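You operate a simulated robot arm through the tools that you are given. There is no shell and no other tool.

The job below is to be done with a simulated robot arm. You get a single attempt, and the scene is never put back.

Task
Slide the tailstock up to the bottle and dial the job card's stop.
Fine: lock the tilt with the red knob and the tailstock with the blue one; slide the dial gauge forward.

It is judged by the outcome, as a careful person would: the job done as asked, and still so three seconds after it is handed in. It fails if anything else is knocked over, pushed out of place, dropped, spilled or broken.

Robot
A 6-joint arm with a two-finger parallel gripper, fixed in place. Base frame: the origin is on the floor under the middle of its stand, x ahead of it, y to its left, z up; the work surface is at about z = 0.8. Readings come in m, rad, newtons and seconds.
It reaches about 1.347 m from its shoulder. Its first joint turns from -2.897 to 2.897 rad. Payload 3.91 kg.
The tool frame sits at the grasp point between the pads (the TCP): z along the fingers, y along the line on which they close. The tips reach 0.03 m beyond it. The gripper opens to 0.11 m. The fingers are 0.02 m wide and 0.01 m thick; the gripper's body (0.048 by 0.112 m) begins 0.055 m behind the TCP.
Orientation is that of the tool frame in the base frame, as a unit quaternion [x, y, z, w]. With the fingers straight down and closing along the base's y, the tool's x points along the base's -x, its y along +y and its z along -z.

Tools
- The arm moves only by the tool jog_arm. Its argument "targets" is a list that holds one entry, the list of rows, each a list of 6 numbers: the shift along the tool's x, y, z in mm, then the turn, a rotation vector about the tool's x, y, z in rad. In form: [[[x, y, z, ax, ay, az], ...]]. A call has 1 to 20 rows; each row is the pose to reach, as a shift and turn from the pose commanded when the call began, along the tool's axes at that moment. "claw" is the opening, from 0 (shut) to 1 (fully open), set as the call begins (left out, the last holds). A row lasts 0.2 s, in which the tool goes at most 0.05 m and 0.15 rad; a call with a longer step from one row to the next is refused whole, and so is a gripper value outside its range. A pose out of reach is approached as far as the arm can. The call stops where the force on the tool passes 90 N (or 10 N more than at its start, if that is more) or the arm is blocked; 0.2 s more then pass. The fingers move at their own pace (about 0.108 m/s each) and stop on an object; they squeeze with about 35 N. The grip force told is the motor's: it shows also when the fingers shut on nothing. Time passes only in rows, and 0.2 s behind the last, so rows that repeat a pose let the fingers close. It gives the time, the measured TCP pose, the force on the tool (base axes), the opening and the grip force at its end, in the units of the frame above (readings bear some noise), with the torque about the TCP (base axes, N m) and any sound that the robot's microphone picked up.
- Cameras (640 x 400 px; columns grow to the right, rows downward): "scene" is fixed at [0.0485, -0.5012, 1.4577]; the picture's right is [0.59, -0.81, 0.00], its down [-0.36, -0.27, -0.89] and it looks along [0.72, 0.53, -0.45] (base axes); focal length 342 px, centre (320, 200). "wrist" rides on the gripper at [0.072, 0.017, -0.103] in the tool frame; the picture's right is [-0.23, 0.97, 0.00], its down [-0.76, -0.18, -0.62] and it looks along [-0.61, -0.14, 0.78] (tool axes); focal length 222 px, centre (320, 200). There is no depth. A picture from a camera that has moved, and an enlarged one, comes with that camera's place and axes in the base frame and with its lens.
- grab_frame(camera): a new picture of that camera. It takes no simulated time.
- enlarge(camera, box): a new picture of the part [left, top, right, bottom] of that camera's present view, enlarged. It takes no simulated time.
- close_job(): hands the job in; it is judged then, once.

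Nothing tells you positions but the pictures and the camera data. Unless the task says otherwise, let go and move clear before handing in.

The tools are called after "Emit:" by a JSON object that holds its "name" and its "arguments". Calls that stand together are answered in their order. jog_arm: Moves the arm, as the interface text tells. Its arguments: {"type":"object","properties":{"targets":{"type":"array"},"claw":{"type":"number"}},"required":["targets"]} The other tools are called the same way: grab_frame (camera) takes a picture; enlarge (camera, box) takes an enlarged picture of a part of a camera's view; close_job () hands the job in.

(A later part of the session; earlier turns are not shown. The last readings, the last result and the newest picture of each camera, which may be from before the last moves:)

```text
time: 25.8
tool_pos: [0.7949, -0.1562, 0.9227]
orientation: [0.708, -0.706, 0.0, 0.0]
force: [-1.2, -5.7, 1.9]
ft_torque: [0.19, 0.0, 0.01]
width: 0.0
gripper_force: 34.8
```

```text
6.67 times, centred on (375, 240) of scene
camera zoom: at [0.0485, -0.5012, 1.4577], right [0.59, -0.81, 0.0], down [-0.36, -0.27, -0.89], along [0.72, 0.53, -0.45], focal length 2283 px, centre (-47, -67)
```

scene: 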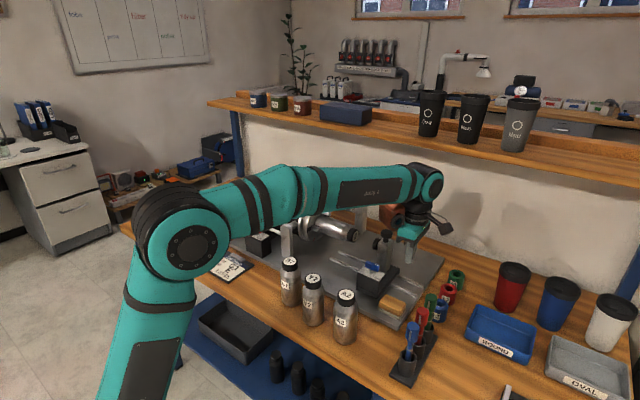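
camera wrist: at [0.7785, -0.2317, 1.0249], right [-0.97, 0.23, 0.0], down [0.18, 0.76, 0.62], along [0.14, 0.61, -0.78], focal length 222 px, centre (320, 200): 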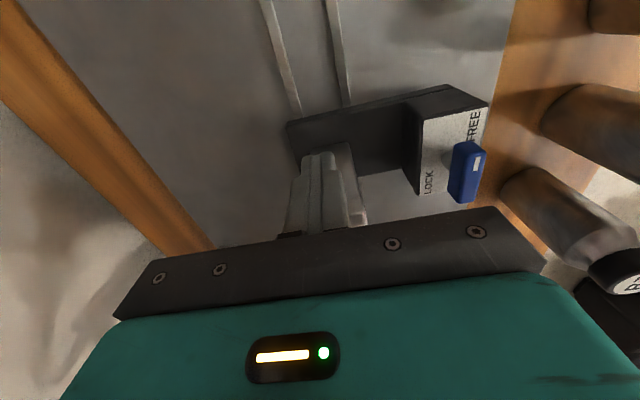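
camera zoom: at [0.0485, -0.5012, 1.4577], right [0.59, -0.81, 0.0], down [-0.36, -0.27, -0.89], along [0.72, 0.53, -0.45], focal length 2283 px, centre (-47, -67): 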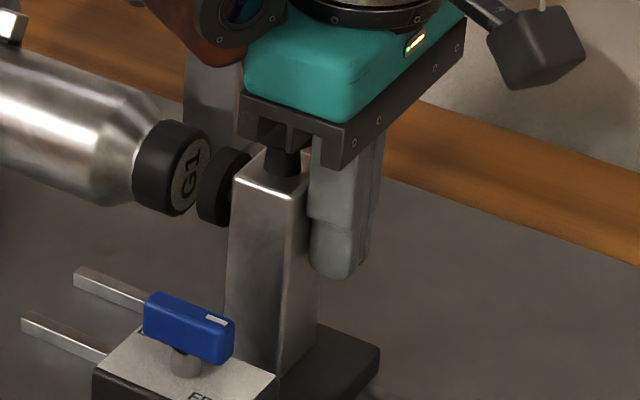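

Emit:
{"name": "jog_arm", "arguments": {"targets": [[[-1, 0, 0, 0, 0, 0], [-2, 0, 0, 0, 0, 0], [-3, 0, 0, 0, 0, 0], [-4, 0, 0, 0, 0, 0], [-5, 0, 0, 0, 0, 0], [-6, 0, 0, 0, 0, 0]]], "claw": 0}}

Emit:
{"name": "enlarge", "arguments": {"camera": "scene", "box": [340, 210, 410, 270]}}

```text
time: 27.2
tool_pos: [0.7952, -0.1499, 0.9219]
orientation: [0.708, -0.707, -0.001, 0.0]
force: [-1.5, -5.3, 0.5]
ft_torque: [0.21, -0.03, 0.03]
width: 0.0004
gripper_force: 35.2
```

```text
6.67 times, centred on (375, 240) of scene
camera zoom: at [0.0485, -0.5012, 1.4577], right [0.59, -0.81, 0.0], down [-0.36, -0.27, -0.89], along [0.72, 0.53, -0.45], focal length 2283 px, centre (-47, -67)
```

zoom: 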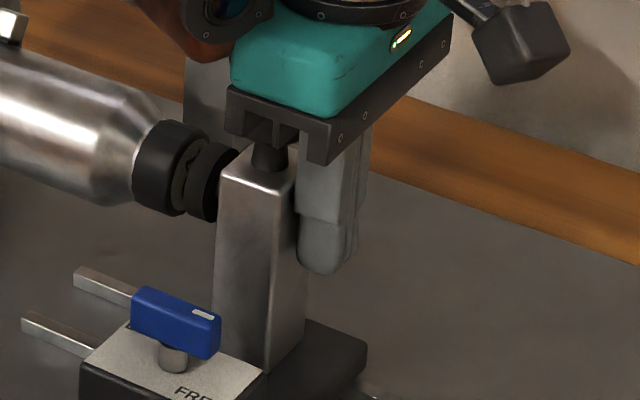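

Emit:
{"name": "jog_arm", "arguments": {"targets": [[[-1, 0, 0, 0, 0, 0], [-2, 0, 0, 0, 0, 0], [-3, 0, 0, 0, 0, 0]]], "claw": 0}}

Emit:
{"name": "enlarge", "arguments": {"camera": "scene", "box": [340, 215, 390, 255]}}

```text
time: 28.0
tool_pos: [0.7947, -0.1481, 0.9224]
orientation: [0.707, -0.707, 0.001, 0.0]
force: [1.6, -5.6, 0.1]
ft_torque: [0.16, 0.01, 0.05]
width: 0.0
gripper_force: 35.1
```

```text
10.00 times, centred on (365, 235) of scene
camera zoom: at [0.0485, -0.5012, 1.4577], right [0.59, -0.81, 0.0], down [-0.36, -0.27, -0.89], along [0.72, 0.53, -0.45], focal length 3424 px, centre (-130, -150)
```

zoom: 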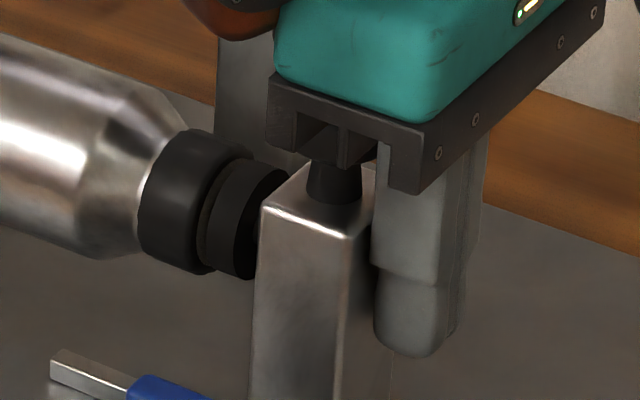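

Emit:
{"name": "jog_arm", "arguments": {"targets": [[[-1, 0, 0, 0, 0, 0], [-2, 0, 0, 0, 0, 0]]], "claw": 0}}

Emit:
{"name": "enlarge", "arguments": {"camera": "scene", "box": [340, 215, 390, 255]}}

```text
time: 28.6
tool_pos: [0.7964, -0.145, 0.9215]
orientation: [-0.707, 0.707, -0.001, 0.0]
force: [-3.5, -4.7, 0.1]
ft_torque: [0.18, -0.12, 0.08]
width: 0.0002
gripper_force: 34.9
```

```text
10.00 times, centred on (365, 235) of scene
camera zoom: at [0.0485, -0.5012, 1.4577], right [0.59, -0.81, 0.0], down [-0.36, -0.27, -0.89], along [0.72, 0.53, -0.45], focal length 3424 px, centre (-130, -150)
```

zoom: 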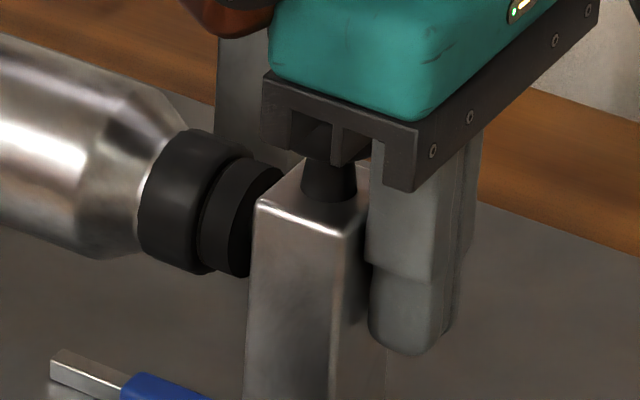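

The pad is nearly at the cap and the force is still only friction. I'll advance 1 mm at a time until contact shows.

Emit:
{"name": "jog_arm", "arguments": {"targets": [[[-0.5, 0, 0, 0, 0, 0], [-1, 0, 0, 0, 0, 0]]], "claw": 0}}

Emit:
{"name": "enlarge", "arguments": {"camera": "scene", "box": [340, 215, 390, 255]}}

```text
time: 29.2
tool_pos: [0.7945, -0.1448, 0.9221]
orientation: [-0.707, 0.707, 0.0, 0.001]
force: [-2.6, -5.8, 1.1]
ft_torque: [0.21, -0.09, 0.07]
width: 0.0
gripper_force: 35.2
```

```text
10.00 times, centred on (365, 235) of scene
camera zoom: at [0.0485, -0.5012, 1.4577], right [0.59, -0.81, 0.0], down [-0.36, -0.27, -0.89], along [0.72, 0.53, -0.45], focal length 3424 px, centre (-130, -150)
```

zoom: 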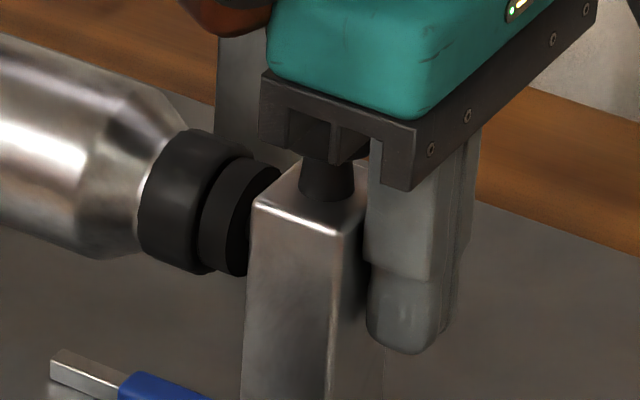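

Emit:
{"name": "jog_arm", "arguments": {"targets": [[[-0.5, 0, 0, 0, 0, 0], [-1, 0, 0, 0, 0, 0]]], "claw": 0}}

Emit:
{"name": "enlarge", "arguments": {"camera": "scene", "box": [340, 215, 390, 255]}}

```text
time: 29.8
tool_pos: [0.7954, -0.143, 0.9221]
orientation: [0.708, -0.707, 0.0, 0.0]
force: [2.1, -5.6, 2.3]
ft_torque: [0.22, 0.12, -0.03]
width: 0.0
gripper_force: 35.2
```

```text
10.00 times, centred on (365, 235) of scene
camera zoom: at [0.0485, -0.5012, 1.4577], right [0.59, -0.81, 0.0], down [-0.36, -0.27, -0.89], along [0.72, 0.53, -0.45], focal length 3424 px, centre (-130, -150)
```

zoom: 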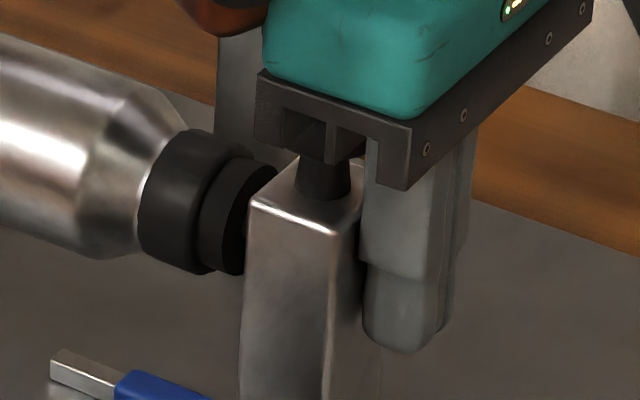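

Emit:
{"name": "enlarge", "arguments": {"camera": "scene", "box": [352, 222, 376, 246]}}

```text
16.00 times, centred on (364, 234) of scene
camera zoom: at [0.0485, -0.5012, 1.4577], right [0.59, -0.81, 0.0], down [-0.36, -0.27, -0.89], along [0.72, 0.53, -0.45], focal length 5479 px, centre (-384, -344)
```

zoom: 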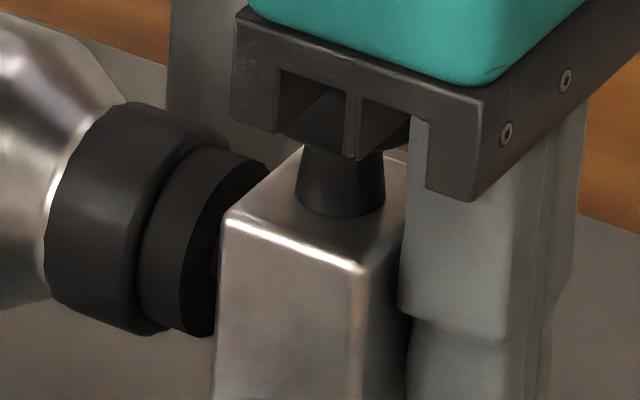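

Emit:
{"name": "jog_arm", "arguments": {"targets": [[[-0.5, 0, 0, 0, 0, 0], [-1, 0, 0, 0, 0, 0]]], "claw": 0}}

Emit:
{"name": "enlarge", "arguments": {"camera": "scene", "box": [352, 222, 376, 246]}}

```text
time: 30.4
tool_pos: [0.7959, -0.1435, 0.923]
orientation: [0.707, -0.707, 0.0, -0.001]
force: [-2.0, -7.2, -0.1]
ft_torque: [0.23, -0.05, 0.03]
width: 0.0
gripper_force: 35.2
```

```text
16.00 times, centred on (364, 234) of scene
camera zoom: at [0.0485, -0.5012, 1.4577], right [0.59, -0.81, 0.0], down [-0.36, -0.27, -0.89], along [0.72, 0.53, -0.45], focal length 5479 px, centre (-384, -344)
```

zoom: 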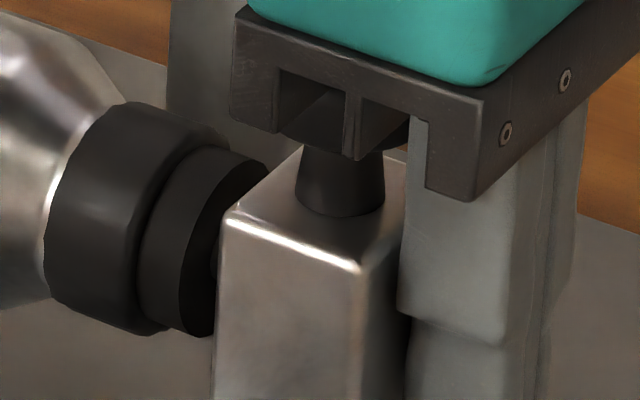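

The last 1 mm did not move anything in the picture. I'll confirm contact with one more small step.

Emit:
{"name": "jog_arm", "arguments": {"targets": [[[-1, 0, 0, 0, 0, 0], [-1, 0, 0, 0, 0, 0]]], "claw": 0}}

Emit:
{"name": "enlarge", "arguments": {"camera": "scene", "box": [352, 222, 376, 246]}}

```text
time: 31.0
tool_pos: [0.7953, -0.1417, 0.9216]
orientation: [0.707, -0.707, 0.0, 0.0]
force: [-2.0, -16.2, -3.6]
ft_torque: [0.52, -0.13, 0.12]
width: 0.0
gripper_force: 34.8
```

```text
16.00 times, centred on (364, 234) of scene
camera zoom: at [0.0485, -0.5012, 1.4577], right [0.59, -0.81, 0.0], down [-0.36, -0.27, -0.89], along [0.72, 0.53, -0.45], focal length 5479 px, centre (-384, -344)
```

zoom: 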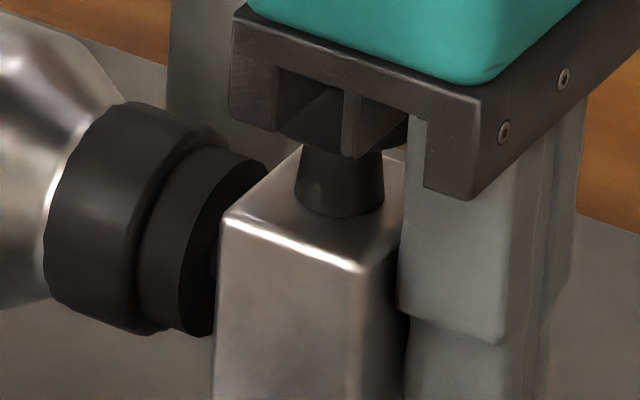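

Force rose to 16 N with no further motion, so the pad is against the bottle cap. I'll back away and rise, then check that the pad stays in contact.

Emit:
{"name": "jog_arm", "arguments": {"targets": [[[3, 0, 0, 0, 0, 0], [10, 0, 0, 0, 0, 0], [30, 0, 0, 0, 0, 0], [50, 0, 0, 0, 0, 0], [55, 0, -40, 0, 0, 0], [60, 20, -80, 0, 0, 0], [70, 40, -110, 0, 0, 0], [70, 40, -110, 0, 0, 0]]], "claw": 0}}

Emit:
{"name": "enlarge", "arguments": {"camera": "scene", "box": [300, 170, 440, 290]}}

Emit:
{"name": "enlarge", "arguments": {"camera": "scene", "box": [345, 215, 385, 250]}}

Emit:
{"name": "grab_frame", "arguments": {"camera": "wrist"}}

```text
time: 32.8
tool_pos: [0.7562, -0.2117, 1.0323]
orientation: [0.708, -0.707, 0.001, 0.001]
force: [-0.7, 1.4, -0.7]
ft_torque: [-0.01, 0.0, -0.01]
width: 0.0
gripper_force: 35.0
```

```text
3.33 times, centred on (370, 230) of scene
camera zoom: at [0.0485, -0.5012, 1.4577], right [0.59, -0.81, 0.0], down [-0.36, -0.27, -0.89], along [0.72, 0.53, -0.45], focal length 1142 px, centre (153, 100)
```

zoom: 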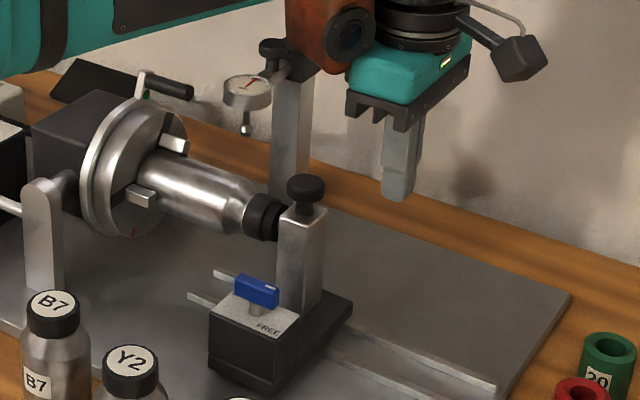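

```text
11.43 times, centred on (365, 232) of scene
camera zoom: at [0.0485, -0.5012, 1.4577], right [0.59, -0.81, 0.0], down [-0.36, -0.27, -0.89], along [0.72, 0.53, -0.45], focal length 3914 px, centre (-194, -171)
```

zoom: 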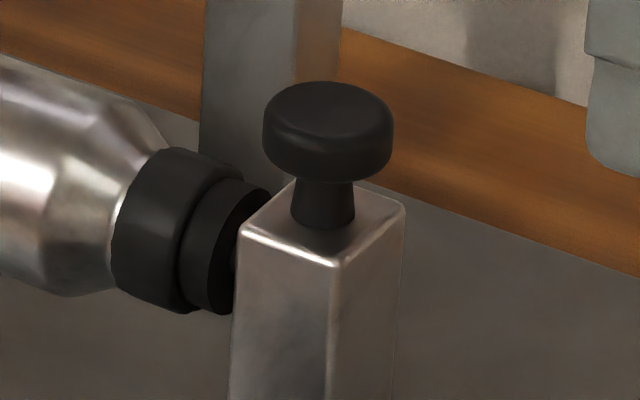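

```text
taken
camera wrist: at [0.739, -0.2816, 1.1356], right [-0.97, 0.23, 0.0], down [0.18, 0.76, 0.62], along [0.14, 0.61, -0.78], focal length 222 px, centre (320, 200)
```

wrist: 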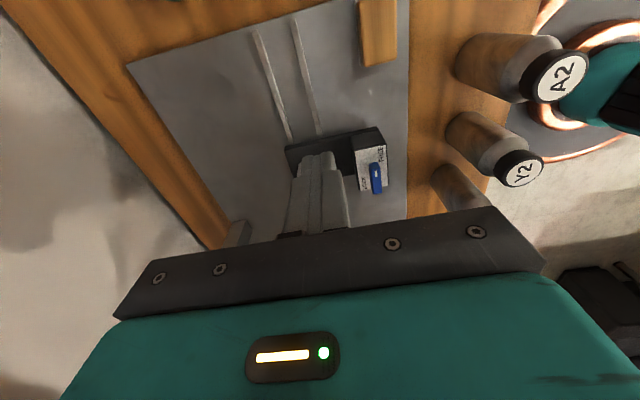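

The pad stays in contact with the cap after letting go, and turning the dial had indexed the chuck by itself. Next is the blue lever: I'll rise and turn the gripper half a turn, so that a quarter turn of the lever ends in the home orientation.

Emit:
{"name": "jog_arm", "arguments": {"targets": [[[-5, 3, -20, 0, 0, 0.13], [-12, 6, -40, 0, 0, 0.26], [-20, 10, -60, 0, 0, 0.39], [-28, 14, -75, 0, 0, 0.52], [-36, 18, -90, 0, 0, 0.65], [-44, 22, -90, 0, 0, 0.78], [-52, 26, -90, 0, 0, 0.91], [-60, 30, -90, 0, 0, 1.04], [-68, 34, -90, 0, 0, 1.17], [-76, 38, -90, 0, 0, 1.3], [-84, 41, -90, 0, 0, 1.43], [-90, 42, -90, 0, 0, 1.571], [-90, 42, -90, 0, 0, 1.571]]], "claw": 0.45}}

Emit:
{"name": "grab_frame", "arguments": {"camera": "wrist"}}

Emit:
{"name": "enlarge", "arguments": {"camera": "wrist", "box": [260, 80, 420, 200]}}

```text
time: 35.6
tool_pos: [0.7134, -0.1214, 1.1227]
orientation: [0.0, 1.0, -0.001, 0.001]
force: [0.1, -0.9, -1.3]
ft_torque: [0.0, 0.0, -0.02]
width: 0.0496
gripper_force: 0.0
```

```text
taken
camera wrist: at [0.6412, -0.1017, 1.2256], right [0.23, 0.97, 0.0], down [0.76, -0.18, 0.62], along [0.61, -0.14, -0.78], focal length 222 px, centre (320, 200)
```

wrist: 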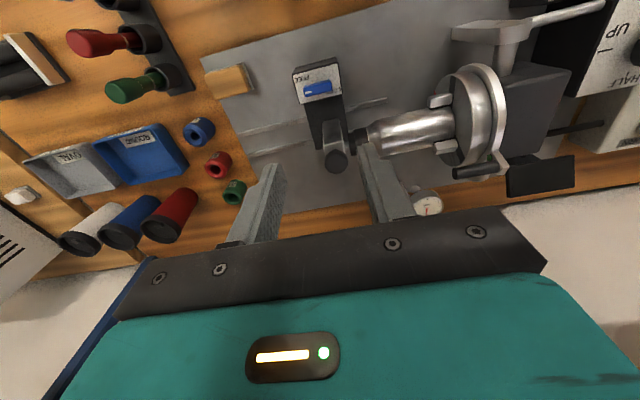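

```text
3.33 times, centred on (340, 140) of wrist
camera zoom: at [0.6412, -0.1017, 1.2256], right [0.23, 0.97, 0.0], down [0.76, -0.18, 0.62], along [0.61, -0.14, -0.78], focal length 740 px, centre (253, 400)
```

zoom: 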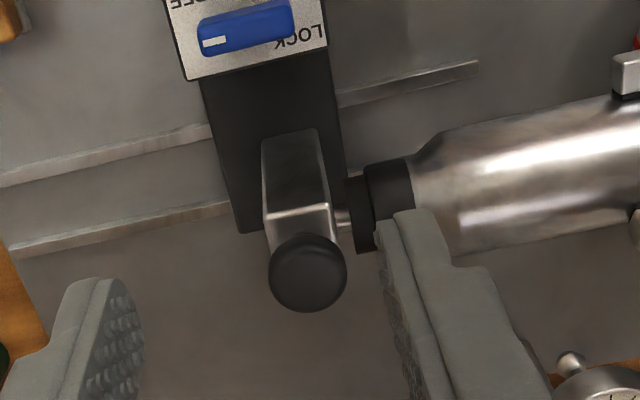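

Lever top centre is at about (0.709, -0.120, 0.90). I'll rotate another quarter turn at height so the fingers close along x.

Emit:
{"name": "jog_arm", "arguments": {"targets": [[[0, 0, 0, 0, 0, 0.13], [0, 0, 0, 0, 0, 0.26], [0, 0, 0, 0, 0, 0.39], [0, 0, 0, 0, 0, 0.52], [0, 0, 0, 0, 0, 0.65], [0, 0, 0, 0, 0, 0.78], [0, 0, 0, 0, 0, 0.91], [0, 0, 0, 0, 0, 1.04], [0, 0, 0, 0, 0, 1.17], [2, 0, 0, 0, 0, 1.3], [3, 0, 0, 0, 0, 1.43], [4, 1, 0, 0, 0, 1.571], [4, 1, 0, 0, 0, 1.571]]], "claw": 0.45}}

Emit:
{"name": "grab_frame", "arguments": {"camera": "wrist"}}

Emit:
{"name": "grab_frame", "arguments": {"camera": "scene"}}

```text
time: 38.4
tool_pos: [0.7092, -0.1197, 1.1229]
orientation: [0.708, 0.706, 0.0, 0.0]
force: [0.2, 0.7, 0.1]
ft_torque: [-0.02, -0.03, -0.01]
width: 0.0492
gripper_force: 0.0
```

```text
taken
camera wrist: at [0.7266, -0.045, 1.2249], right [0.97, -0.23, 0.0], down [-0.18, -0.76, 0.62], along [-0.14, -0.61, -0.78], focal length 222 px, centre (320, 200)
```

wrist: 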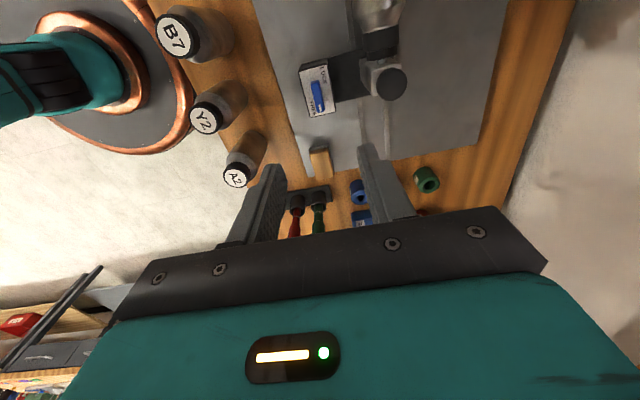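

```text
taken
```

scene: 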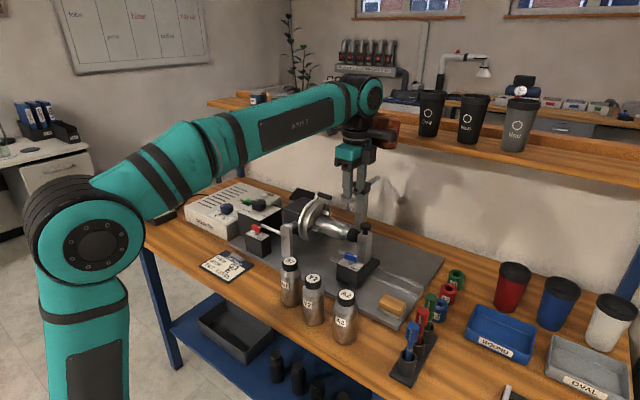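

Emit:
{"name": "enlarge", "arguments": {"camera": "wrist", "box": [280, 50, 380, 130]}}

```text
5.00 times, centred on (330, 90) of wrist
camera zoom: at [0.7266, -0.045, 1.2249], right [0.97, -0.23, 0.0], down [-0.18, -0.76, 0.62], along [-0.14, -0.61, -0.78], focal length 1111 px, centre (270, 750)
```

zoom: 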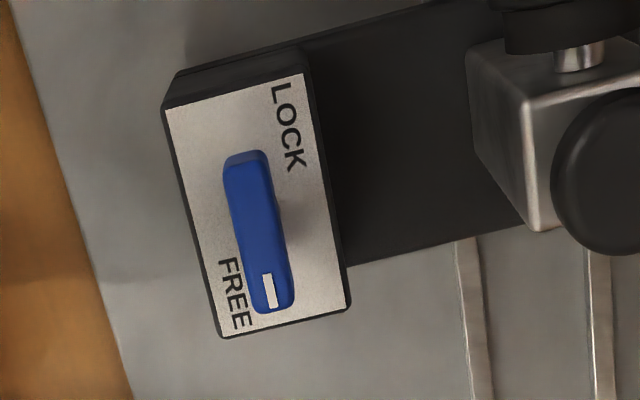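

Emit:
{"name": "jog_arm", "arguments": {"targets": [[[-1, -2, 45, 0, 0, 0], [-1, -2, 90, 0, 0, 0], [-1, -2, 135, 0, 0, 0], [-1, -2, 165, 0, 0, 0], [-1, -2, 165, 0, 0, 0]]], "claw": 0.45}}

Emit:
{"name": "grab_frame", "arguments": {"camera": "wrist"}}

Emit:
{"name": "enlarge", "arguments": {"camera": "scene", "box": [300, 170, 420, 290]}}

```text
time: 39.6
tool_pos: [0.7064, -0.1205, 0.9563]
orientation: [0.707, 0.707, 0.0, 0.001]
force: [-0.2, 0.2, 0.0]
ft_torque: [0.03, 0.01, 0.03]
width: 0.0496
gripper_force: 0.0
```

```text
taken
camera wrist: at [0.7246, -0.0444, 1.0591], right [0.97, -0.23, 0.0], down [-0.18, -0.76, 0.62], along [-0.14, -0.61, -0.78], focal length 222 px, centre (320, 200)
```

wrist: 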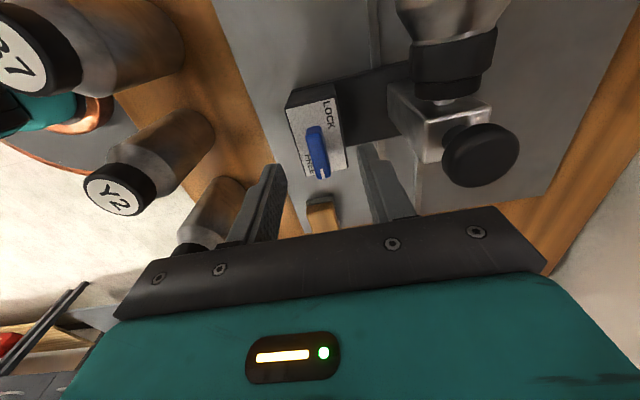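

```text
3.33 times, centred on (360, 230) of scene
camera zoom: at [0.0485, -0.5012, 1.4577], right [0.59, -0.81, 0.0], down [-0.36, -0.27, -0.89], along [0.72, 0.53, -0.45], focal length 1142 px, centre (187, 100)
```

zoom: 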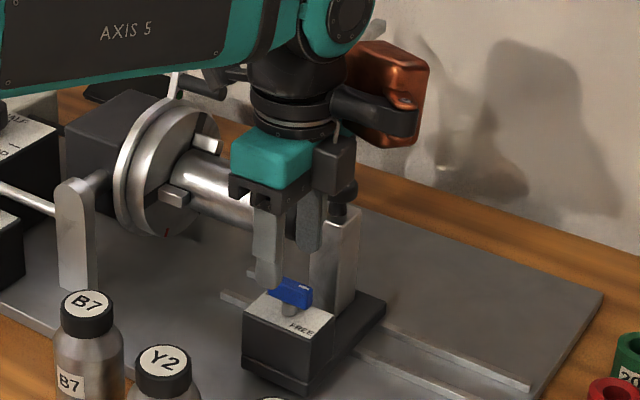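

Emit:
{"name": "jog_arm", "arguments": {"targets": [[[0, 0, 20, 0, 0, 0], [0, 0, 40, 0, 0, 0], [0, 0, 40, 0, 0, 0]]], "claw": 0.45}}

Emit:
{"name": "grab_frame", "arguments": {"camera": "wrist"}}

Emit:
{"name": "enlarge", "arguments": {"camera": "scene", "box": [310, 200, 410, 290]}}

```text
time: 40.4
tool_pos: [0.7078, -0.1194, 0.9174]
orientation: [0.707, 0.707, 0.0, 0.0]
force: [0.7, 0.1, 0.1]
ft_torque: [0.03, 0.03, 0.02]
width: 0.0493
gripper_force: 0.0
```

```text
taken
camera wrist: at [0.724, -0.0448, 1.0203], right [0.97, -0.23, 0.0], down [-0.18, -0.76, 0.62], along [-0.14, -0.61, -0.78], focal length 222 px, centre (320, 200)
```

wrist: 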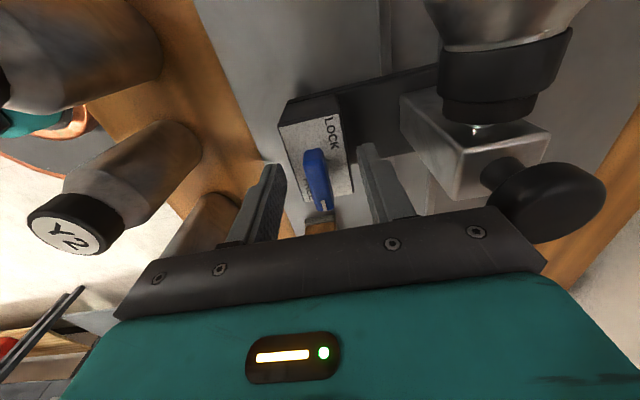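

```text
4.44 times, centred on (360, 245) of scene
camera zoom: at [0.0485, -0.5012, 1.4577], right [0.59, -0.81, 0.0], down [-0.36, -0.27, -0.89], along [0.72, 0.53, -0.45], focal length 1522 px, centre (142, 0)
```

zoom: 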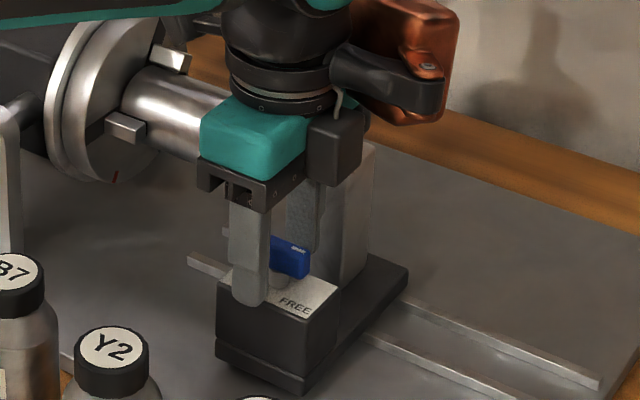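

The fingers straddle the lever, so I'll close on it.

Emit:
{"name": "jog_arm", "arguments": {"targets": [[[0, 0, 0, 0, 0, 0], [0, 0, 0, 0, 0, 0], [0, 0, 0, 0, 0, 0]]], "claw": 0.0}}

Emit:
{"name": "grab_frame", "arguments": {"camera": "wrist"}}

```text
time: 41.2
tool_pos: [0.7055, -0.1208, 0.9171]
orientation: [0.707, 0.707, -0.001, -0.001]
force: [-20.8, 1.0, -7.8]
ft_torque: [-0.17, 0.01, -0.03]
width: 0.0118
gripper_force: 45.0
```

```text
taken
camera wrist: at [0.7232, -0.0449, 1.0204], right [0.97, -0.23, 0.0], down [-0.18, -0.76, 0.62], along [-0.14, -0.61, -0.78], focal length 222 px, centre (320, 200)
```

wrist: 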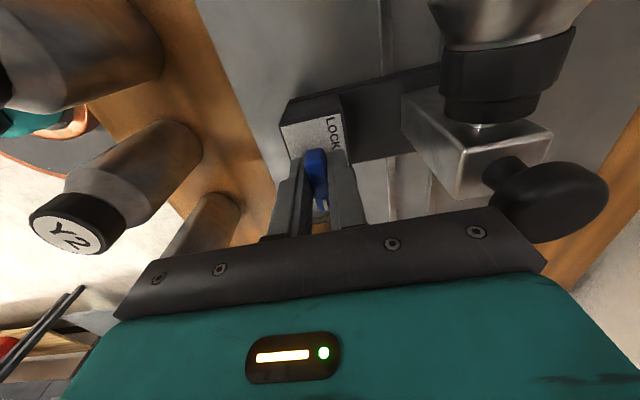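

Gripped, with a small sideways offset of about 2 mm in x. I'll correct that and begin turning the mark from -y toward +x (counter-clockwise from above), watching torque.

Emit:
{"name": "jog_arm", "arguments": {"targets": [[[0, -2, 0, 0, 0, 0], [0, -2, 0, 0, 0, 0], [0, -2, 0, 0, 0, -0.08], [0, -2, 0, 0, 0, -0.16], [0, -2, 0, 0, 0, -0.24]]], "claw": 0.0}}

Emit:
{"name": "grab_frame", "arguments": {"camera": "wrist"}}

```text
time: 42.4
tool_pos: [0.705, -0.1211, 0.9163]
orientation: [0.617, 0.787, 0.0, 0.0]
force: [7.9, 5.5, 7.4]
ft_torque: [1.4, 0.35, 0.02]
width: 0.012
gripper_force: 44.9
```

```text
taken
camera wrist: at [0.7045, -0.0436, 1.0205], right [1.0, 0.01, 0.0], down [0.01, -0.78, 0.62], along [0.01, -0.62, -0.78], focal length 222 px, centre (320, 200)
```

wrist: 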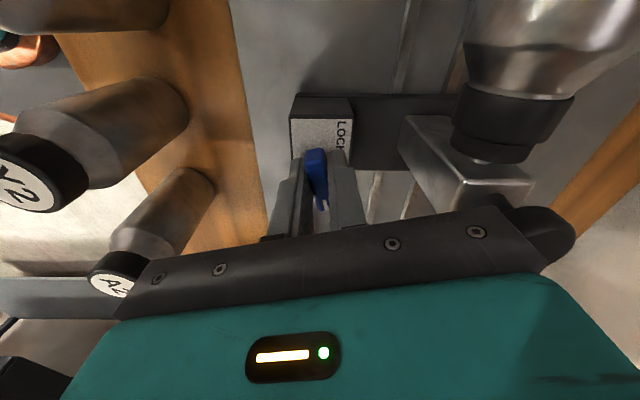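

The lever turns with the gripper and the torque about z is small. Continuing.

Emit:
{"name": "jog_arm", "arguments": {"targets": [[[0, 0, 0, 0, 0, -0.1], [0, 0, 0, 0, 0, -0.2], [0, 0, 0, 0, 0, -0.3], [0, 0, 0, 0, 0, -0.4], [0, 0, 0, 0, 0, -0.5], [0, 0, 0, 0, 0, -0.6]]], "claw": 0.0}}

Emit:
{"name": "grab_frame", "arguments": {"camera": "wrist"}}

Emit:
{"name": "enlarge", "arguments": {"camera": "scene", "box": [310, 200, 410, 290]}}

```text
time: 43.8
tool_pos: [0.7045, -0.1223, 0.9178]
orientation: [0.357, 0.934, 0.001, 0.0]
force: [-10.5, -1.5, 8.7]
ft_torque: [-0.32, -0.04, 0.01]
width: 0.0118
gripper_force: 44.6
```

```text
taken
camera wrist: at [0.6614, -0.0584, 1.0204], right [0.82, 0.57, 0.0], down [0.45, -0.64, 0.62], along [0.36, -0.51, -0.78], focal length 222 px, centre (320, 200)
```

wrist: 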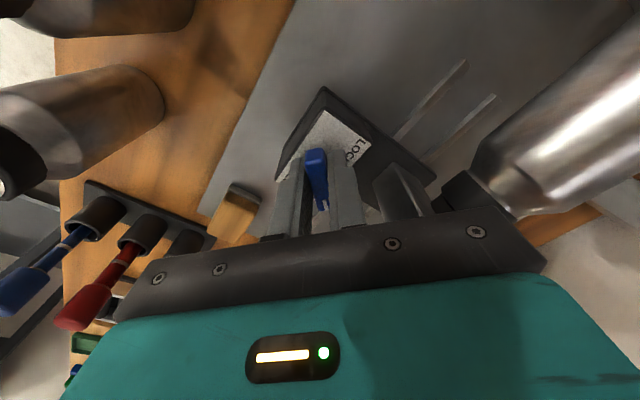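

```text
4.44 times, centred on (360, 245) of scene
camera zoom: at [0.0485, -0.5012, 1.4577], right [0.59, -0.81, 0.0], down [-0.36, -0.27, -0.89], along [0.72, 0.53, -0.45], focal length 1522 px, centre (142, 0)
```

zoom: 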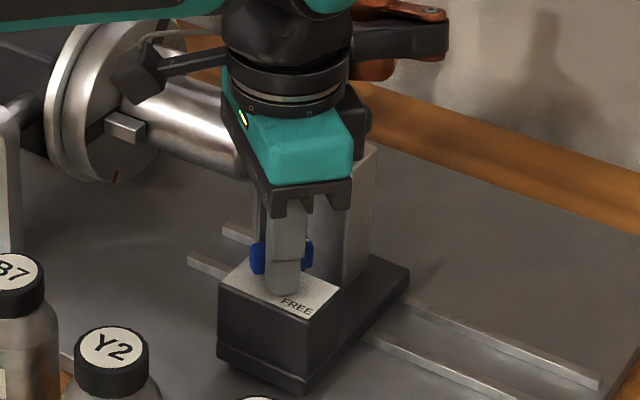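

Emit:
{"name": "jog_arm", "arguments": {"targets": [[[0, 0, 0, 0, 0, -0.1], [0, 0, 0, 0, 0, -0.2], [0, 0, 0, 0, 0, -0.3], [0, 0, 0, 0, 0, -0.4], [0, 0, 0, 0, 0, -0.5]]], "claw": 0.0}}

Emit:
{"name": "grab_frame", "arguments": {"camera": "wrist"}}

Emit:
{"name": "enlarge", "arguments": {"camera": "scene", "box": [310, 200, 410, 290]}}

```text
time: 45.0
tool_pos: [0.7047, -0.1219, 0.9172]
orientation: [0.115, 0.993, 0.0, 0.001]
force: [-43.0, -7.4, 0.2]
ft_torque: [-0.12, 0.6, -0.03]
width: 0.0118
gripper_force: 44.8
```

```text
taken
camera wrist: at [0.6376, -0.087, 1.0204], right [0.44, 0.9, 0.0], down [0.7, -0.35, 0.62], along [0.56, -0.28, -0.78], focal length 222 px, centre (320, 200)
```

wrist: 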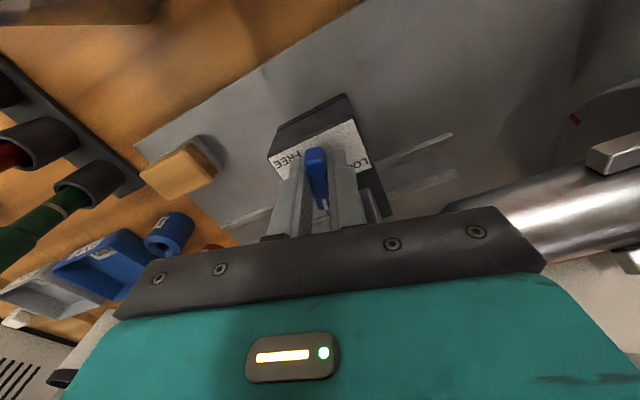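

```text
4.44 times, centred on (360, 245) of scene
camera zoom: at [0.0485, -0.5012, 1.4577], right [0.59, -0.81, 0.0], down [-0.36, -0.27, -0.89], along [0.72, 0.53, -0.45], focal length 1522 px, centre (142, 0)
```

zoom: 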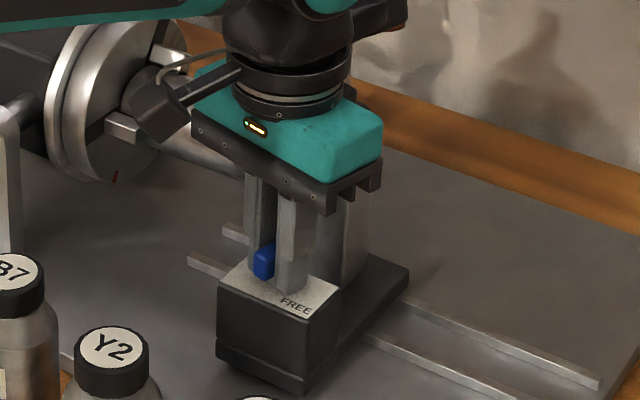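

A sideways force built up because the lever's pivot is a few mm off my turning centre. I'll shift slightly to relieve it before finishing the turn.

Emit:
{"name": "jog_arm", "arguments": {"targets": [[[1.4, -0.6, 0, 0, 0, 0], [2.8, -1.1, 0, 0, 0, 0], [2.8, -1.1, 0, 0, 0, 0]]], "claw": 0.0}}

```text
time: 45.8
tool_pos: [0.7027, -0.1222, 0.9169]
orientation: [0.115, 0.993, -0.001, 0.002]
force: [17.8, -9.1, 10.8]
ft_torque: [-0.01, 0.74, 0.0]
width: 0.0121
gripper_force: 45.1
```

Emit:
{"name": "jog_arm", "arguments": {"targets": [[[-0.8, -0.3, 0, 0, 0, 0], [-0.6, -0.5, 0, 0, 0, -0.08], [-0.6, -0.5, 0, 0, 0, -0.16], [-0.6, -0.5, 0, 0, 0, -0.231], [-0.6, -0.5, 0, 0, 0, -0.231]]], "claw": 0.0}}

Emit:
{"name": "grab_frame", "arguments": {"camera": "wrist"}}

Emit:
{"name": "enlarge", "arguments": {"camera": "scene", "box": [310, 200, 410, 290]}}

```text
time: 47.0
tool_pos: [0.703, -0.1228, 0.9162]
orientation: [-0.001, 1.0, -0.001, 0.0]
force: [32.1, -10.3, 23.8]
ft_torque: [-0.06, -0.43, -0.08]
width: 0.012
gripper_force: 44.9
```

```text
taken
camera wrist: at [0.6308, -0.1035, 1.0198], right [0.23, 0.97, 0.0], down [0.76, -0.18, 0.62], along [0.61, -0.14, -0.78], focal length 222 px, centre (320, 200)
```

wrist: 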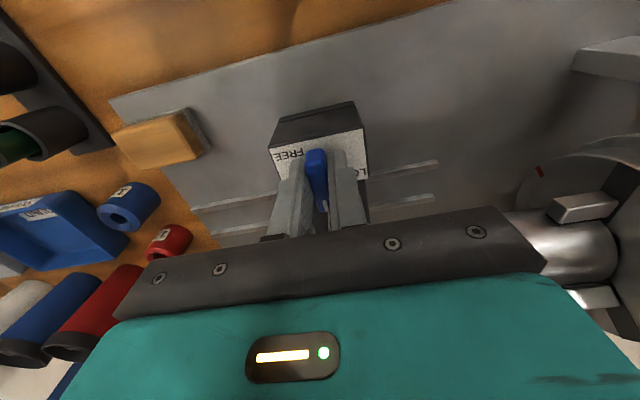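

```text
4.44 times, centred on (360, 245) of scene
camera zoom: at [0.0485, -0.5012, 1.4577], right [0.59, -0.81, 0.0], down [-0.36, -0.27, -0.89], along [0.72, 0.53, -0.45], focal length 1522 px, centre (142, 0)
```

zoom: 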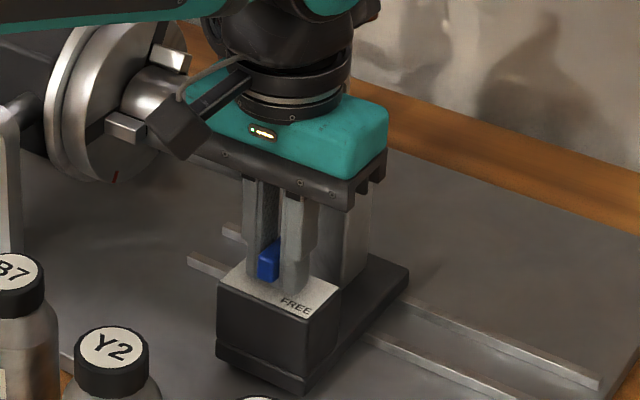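

Emit:
{"name": "jog_arm", "arguments": {"targets": [[[-1.4, 0, -0.5, 0, 0, 0], [-1.4, 0, -0.5, 0, 0, -0.06], [-1.4, 0, -0.5, 0, 0, -0.12], [-1.4, 0, -0.5, 0, 0, -0.12]]], "claw": 0.0}}

Emit:
{"name": "grab_frame", "arguments": {"camera": "wrist"}}

```text
time: 48.0
tool_pos: [0.7024, -0.1227, 0.9162]
orientation: [-0.061, 0.998, 0.001, -0.002]
force: [-15.5, -9.5, 4.4]
ft_torque: [-0.07, 0.33, -1.18]
width: 0.0139
gripper_force: 45.0
```

```text
taken
camera wrist: at [0.6292, -0.1124, 1.0199], right [0.11, 0.99, 0.0], down [0.78, -0.09, 0.62], along [0.62, -0.07, -0.78], focal length 222 px, centre (320, 200)
```

wrist: 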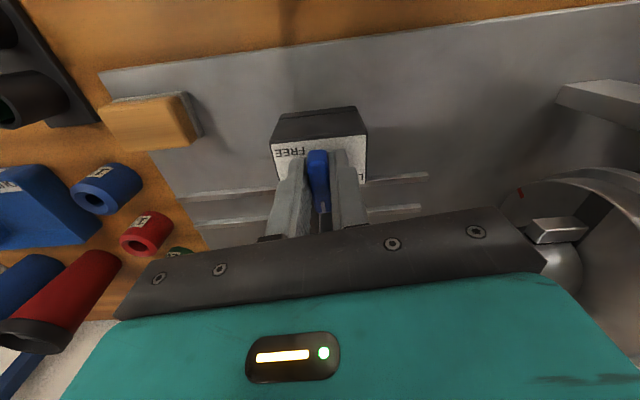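

A hard stop (about 1.2 N m) appears just past 90°, so the quarter turn is full LOCK. I'll relax, open and rise to check.

Emit:
{"name": "jog_arm", "arguments": {"targets": [[[0, 0, 0, 0, 0, 0.06], [0, 0, 0, 0, 0, 0.11], [0, 0, 0, 0, 0, 0.11]]], "claw": 0.0}}

Emit:
{"name": "jog_arm", "arguments": {"targets": [[[0, 0, 0, 0, 0, 0], [0, 0, 0, 0, 0, 0], [0, 0, -20, 0, 0, 0], [0, 0, -60, 0, 0, 0], [0, 0, -100, 0, 0, 0], [0, 0, -140, 0, 0, 0], [0, 0, -140, 0, 0, 0]]], "claw": 0.4}}

Emit:
{"name": "grab_frame", "arguments": {"camera": "wrist"}}

Emit:
{"name": "enlarge", "arguments": {"camera": "wrist", "box": [260, 50, 420, 190]}}

Emit:
{"name": "enlarge", "arguments": {"camera": "scene", "box": [280, 170, 420, 300]}}

```text
time: 48.8
tool_pos: [0.7038, -0.1231, 0.9164]
orientation: [-0.005, 1.0, 0.0, 0.0]
force: [-30.0, -11.3, -14.3]
ft_torque: [-0.21, 1.12, -0.45]
width: 0.0119
gripper_force: 44.9
```

```text
time: 50.4
tool_pos: [0.7053, -0.1227, 1.0563]
orientation: [-0.005, 1.0, 0.0, -0.001]
force: [0.9, 0.7, -0.1]
ft_torque: [-0.01, -0.01, -0.02]
width: 0.044
gripper_force: 0.0
```

```text
taken
camera wrist: at [0.633, -0.1044, 1.1599], right [0.22, 0.98, 0.0], down [0.76, -0.17, 0.62], along [0.61, -0.13, -0.78], focal length 222 px, centre (320, 200)
```

wrist: 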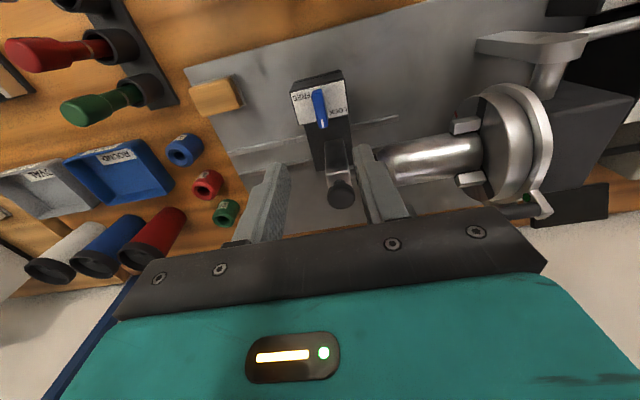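

```text
2.86 times, centred on (340, 120) of wrist
camera zoom: at [0.633, -0.1044, 1.1599], right [0.22, 0.98, 0.0], down [0.76, -0.17, 0.62], along [0.61, -0.13, -0.78], focal length 635 px, centre (263, 429)
```

zoom: 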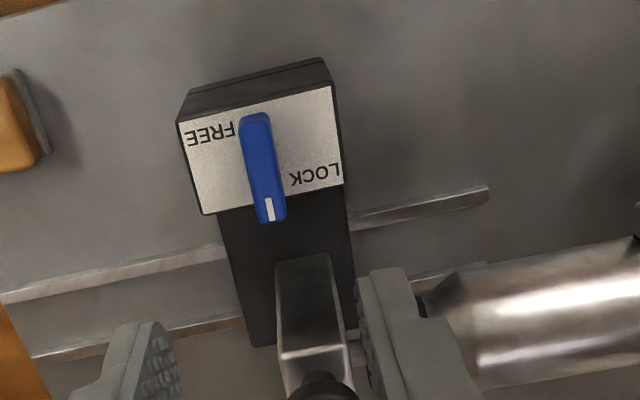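

```text
3.08 times, centred on (350, 235) of scene
camera zoom: at [0.0485, -0.5012, 1.4577], right [0.59, -0.81, 0.0], down [-0.36, -0.27, -0.89], along [0.72, 0.53, -0.45], focal length 1054 px, centre (228, 92)
```

zoom: 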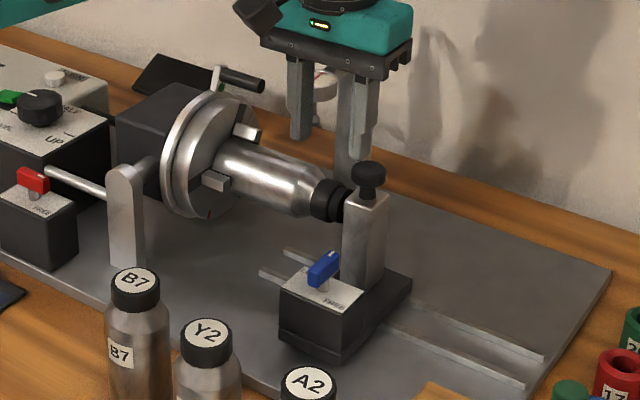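

The blue lever now points to LOCK. I'll verify the tailstock still touches the cap, and look at the red lever.

Emit:
{"name": "enlarge", "arguments": {"camera": "scene", "box": [345, 215, 385, 250]}}

Emit:
{"name": "enlarge", "arguments": {"camera": "scene", "box": [230, 210, 310, 270]}}

```text
11.43 times, centred on (365, 232) of scene
camera zoom: at [0.0485, -0.5012, 1.4577], right [0.59, -0.81, 0.0], down [-0.36, -0.27, -0.89], along [0.72, 0.53, -0.45], focal length 3914 px, centre (-194, -171)
```

zoom: 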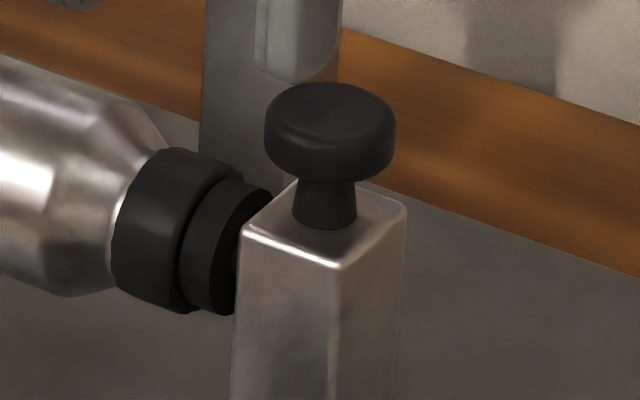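

```text
6.67 times, centred on (270, 240) of scene
camera zoom: at [0.0485, -0.5012, 1.4577], right [0.59, -0.81, 0.0], down [-0.36, -0.27, -0.89], along [0.72, 0.53, -0.45], focal length 2283 px, centre (653, -67)
```

zoom: 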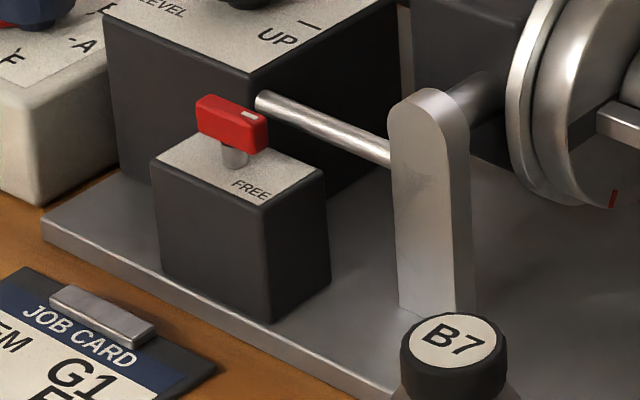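

Emit:
{"name": "enlarge", "arguments": {"camera": "scene", "box": [352, 222, 376, 246]}}

Emit:
{"name": "enlarge", "arguments": {"camera": "wrist", "box": [320, 130, 400, 220]}}

```text
16.00 times, centred on (364, 234) of scene
camera zoom: at [0.0485, -0.5012, 1.4577], right [0.59, -0.81, 0.0], down [-0.36, -0.27, -0.89], along [0.72, 0.53, -0.45], focal length 5479 px, centre (-384, -344)
```

zoom: 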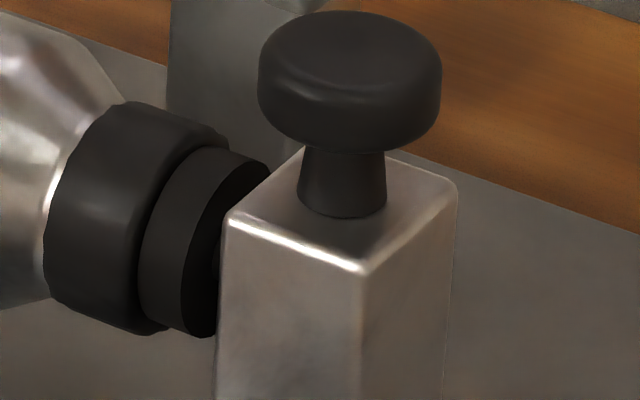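

```text
4.44 times, centred on (360, 175) of wrist
camera zoom: at [0.633, -0.1044, 1.1599], right [0.22, 0.98, 0.0], down [0.76, -0.17, 0.62], along [0.61, -0.13, -0.78], focal length 987 px, centre (142, 311)
```

zoom: 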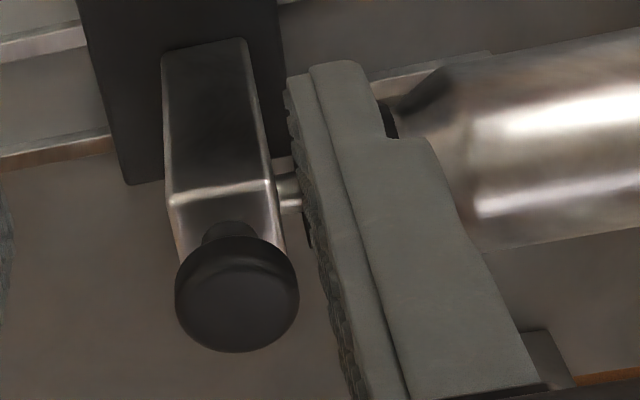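

Emit:
{"name": "jog_arm", "arguments": {"targets": [[[25, 20, -20, 0, 0, 0.01], [50, 40, -35, 0, 0, 0.01], [70, 60, -44, 0, 0, 0.01], [85, 77, -44, 0, 0, 0.01], [85, 77, -44, 0, 0, 0.01]]], "claw": 0.7}}

Emit:
{"name": "grab_frame", "arguments": {"camera": "wrist"}}

Emit:
{"name": "enlarge", "arguments": {"camera": "wrist", "box": [280, 160, 380, 240]}}

```text
time: 51.6
tool_pos: [0.6169, -0.0459, 1.1007]
orientation: [-0.001, 1.0, 0.0, 0.0]
force: [0.1, -0.4, -0.7]
ft_torque: [0.01, 0.0, 0.01]
width: 0.077
gripper_force: 0.0
```

```text
taken
camera wrist: at [0.545, -0.0257, 1.2041], right [0.23, 0.97, 0.0], down [0.76, -0.18, 0.62], along [0.61, -0.14, -0.78], focal length 222 px, centre (320, 200)
```

wrist: 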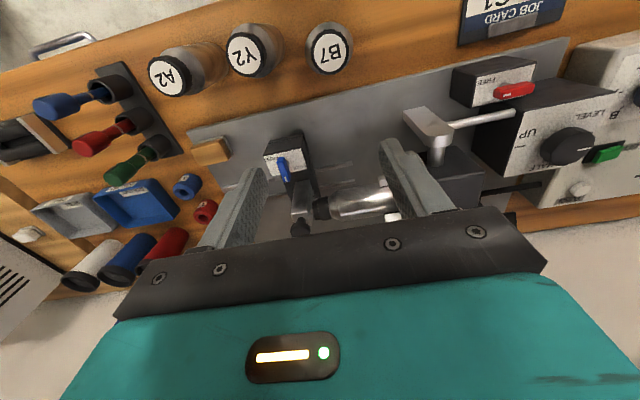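

```text
5.00 times, centred on (330, 200) of wrist
camera zoom: at [0.545, -0.0257, 1.2041], right [0.23, 0.97, 0.0], down [0.76, -0.18, 0.62], along [0.61, -0.14, -0.78], focal length 1111 px, centre (270, 200)
```

zoom: 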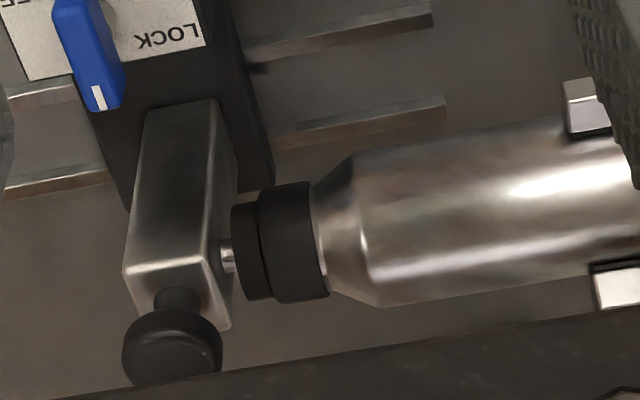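

The pad is flush with the cap and the blue lever is at LOCK. I take the red lever to be near (0.669, 0.196, 0.90), with a steel rod close beside it at x ≈ 0.69, so I'll look closely before touching it.

Emit:
{"name": "jog_arm", "arguments": {"targets": [[[0, 44, 5, 0, 0, 0], [0, 88, 20, 0, 0, 0], [0, 132, 40, 0, 0, 0], [0, 175, 60, 0, 0, 0], [0, 210, 80, 0, 0, 0], [0, 210, 80, 0, 0, 0]]], "claw": 0.7}}

Emit:
{"name": "grab_frame", "arguments": {"camera": "wrist"}}

Emit:
{"name": "enlarge", "arguments": {"camera": "wrist", "box": [270, 110, 400, 210]}}

```text
time: 53.0
tool_pos: [0.62, 0.1647, 1.0207]
orientation: [0.0, 1.0, 0.0, 0.0]
force: [-0.1, 0.3, -0.5]
ft_torque: [-0.01, -0.02, 0.02]
width: 0.0769
gripper_force: 0.0
```

```text
taken
camera wrist: at [0.5464, 0.1839, 1.1244], right [0.23, 0.97, 0.0], down [0.76, -0.18, 0.62], along [0.61, -0.14, -0.78], focal length 222 px, centre (320, 200)
```

wrist: 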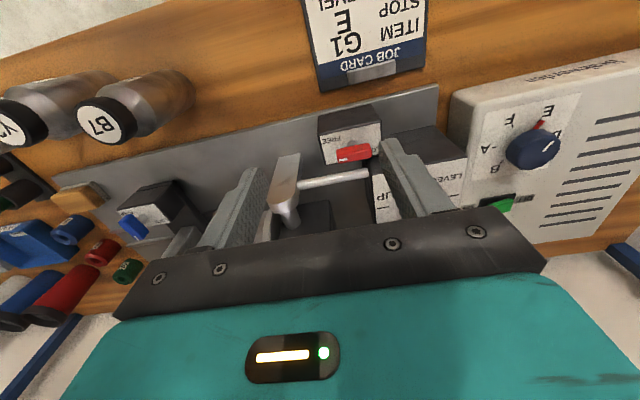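

```text
4.00 times, centred on (335, 160) of wrist
camera zoom: at [0.5464, 0.1839, 1.1244], right [0.23, 0.97, 0.0], down [0.76, -0.18, 0.62], along [0.61, -0.14, -0.78], focal length 888 px, centre (260, 360)
```

zoom: 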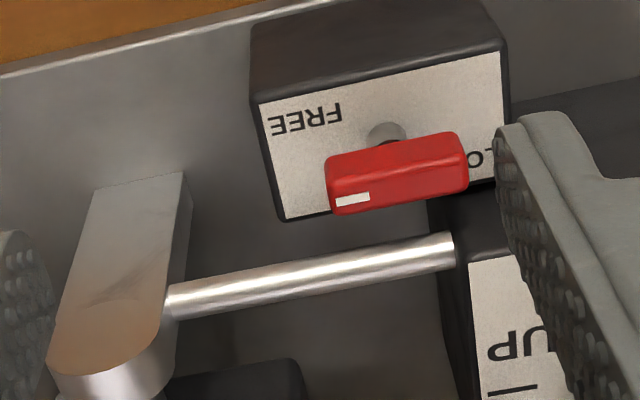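

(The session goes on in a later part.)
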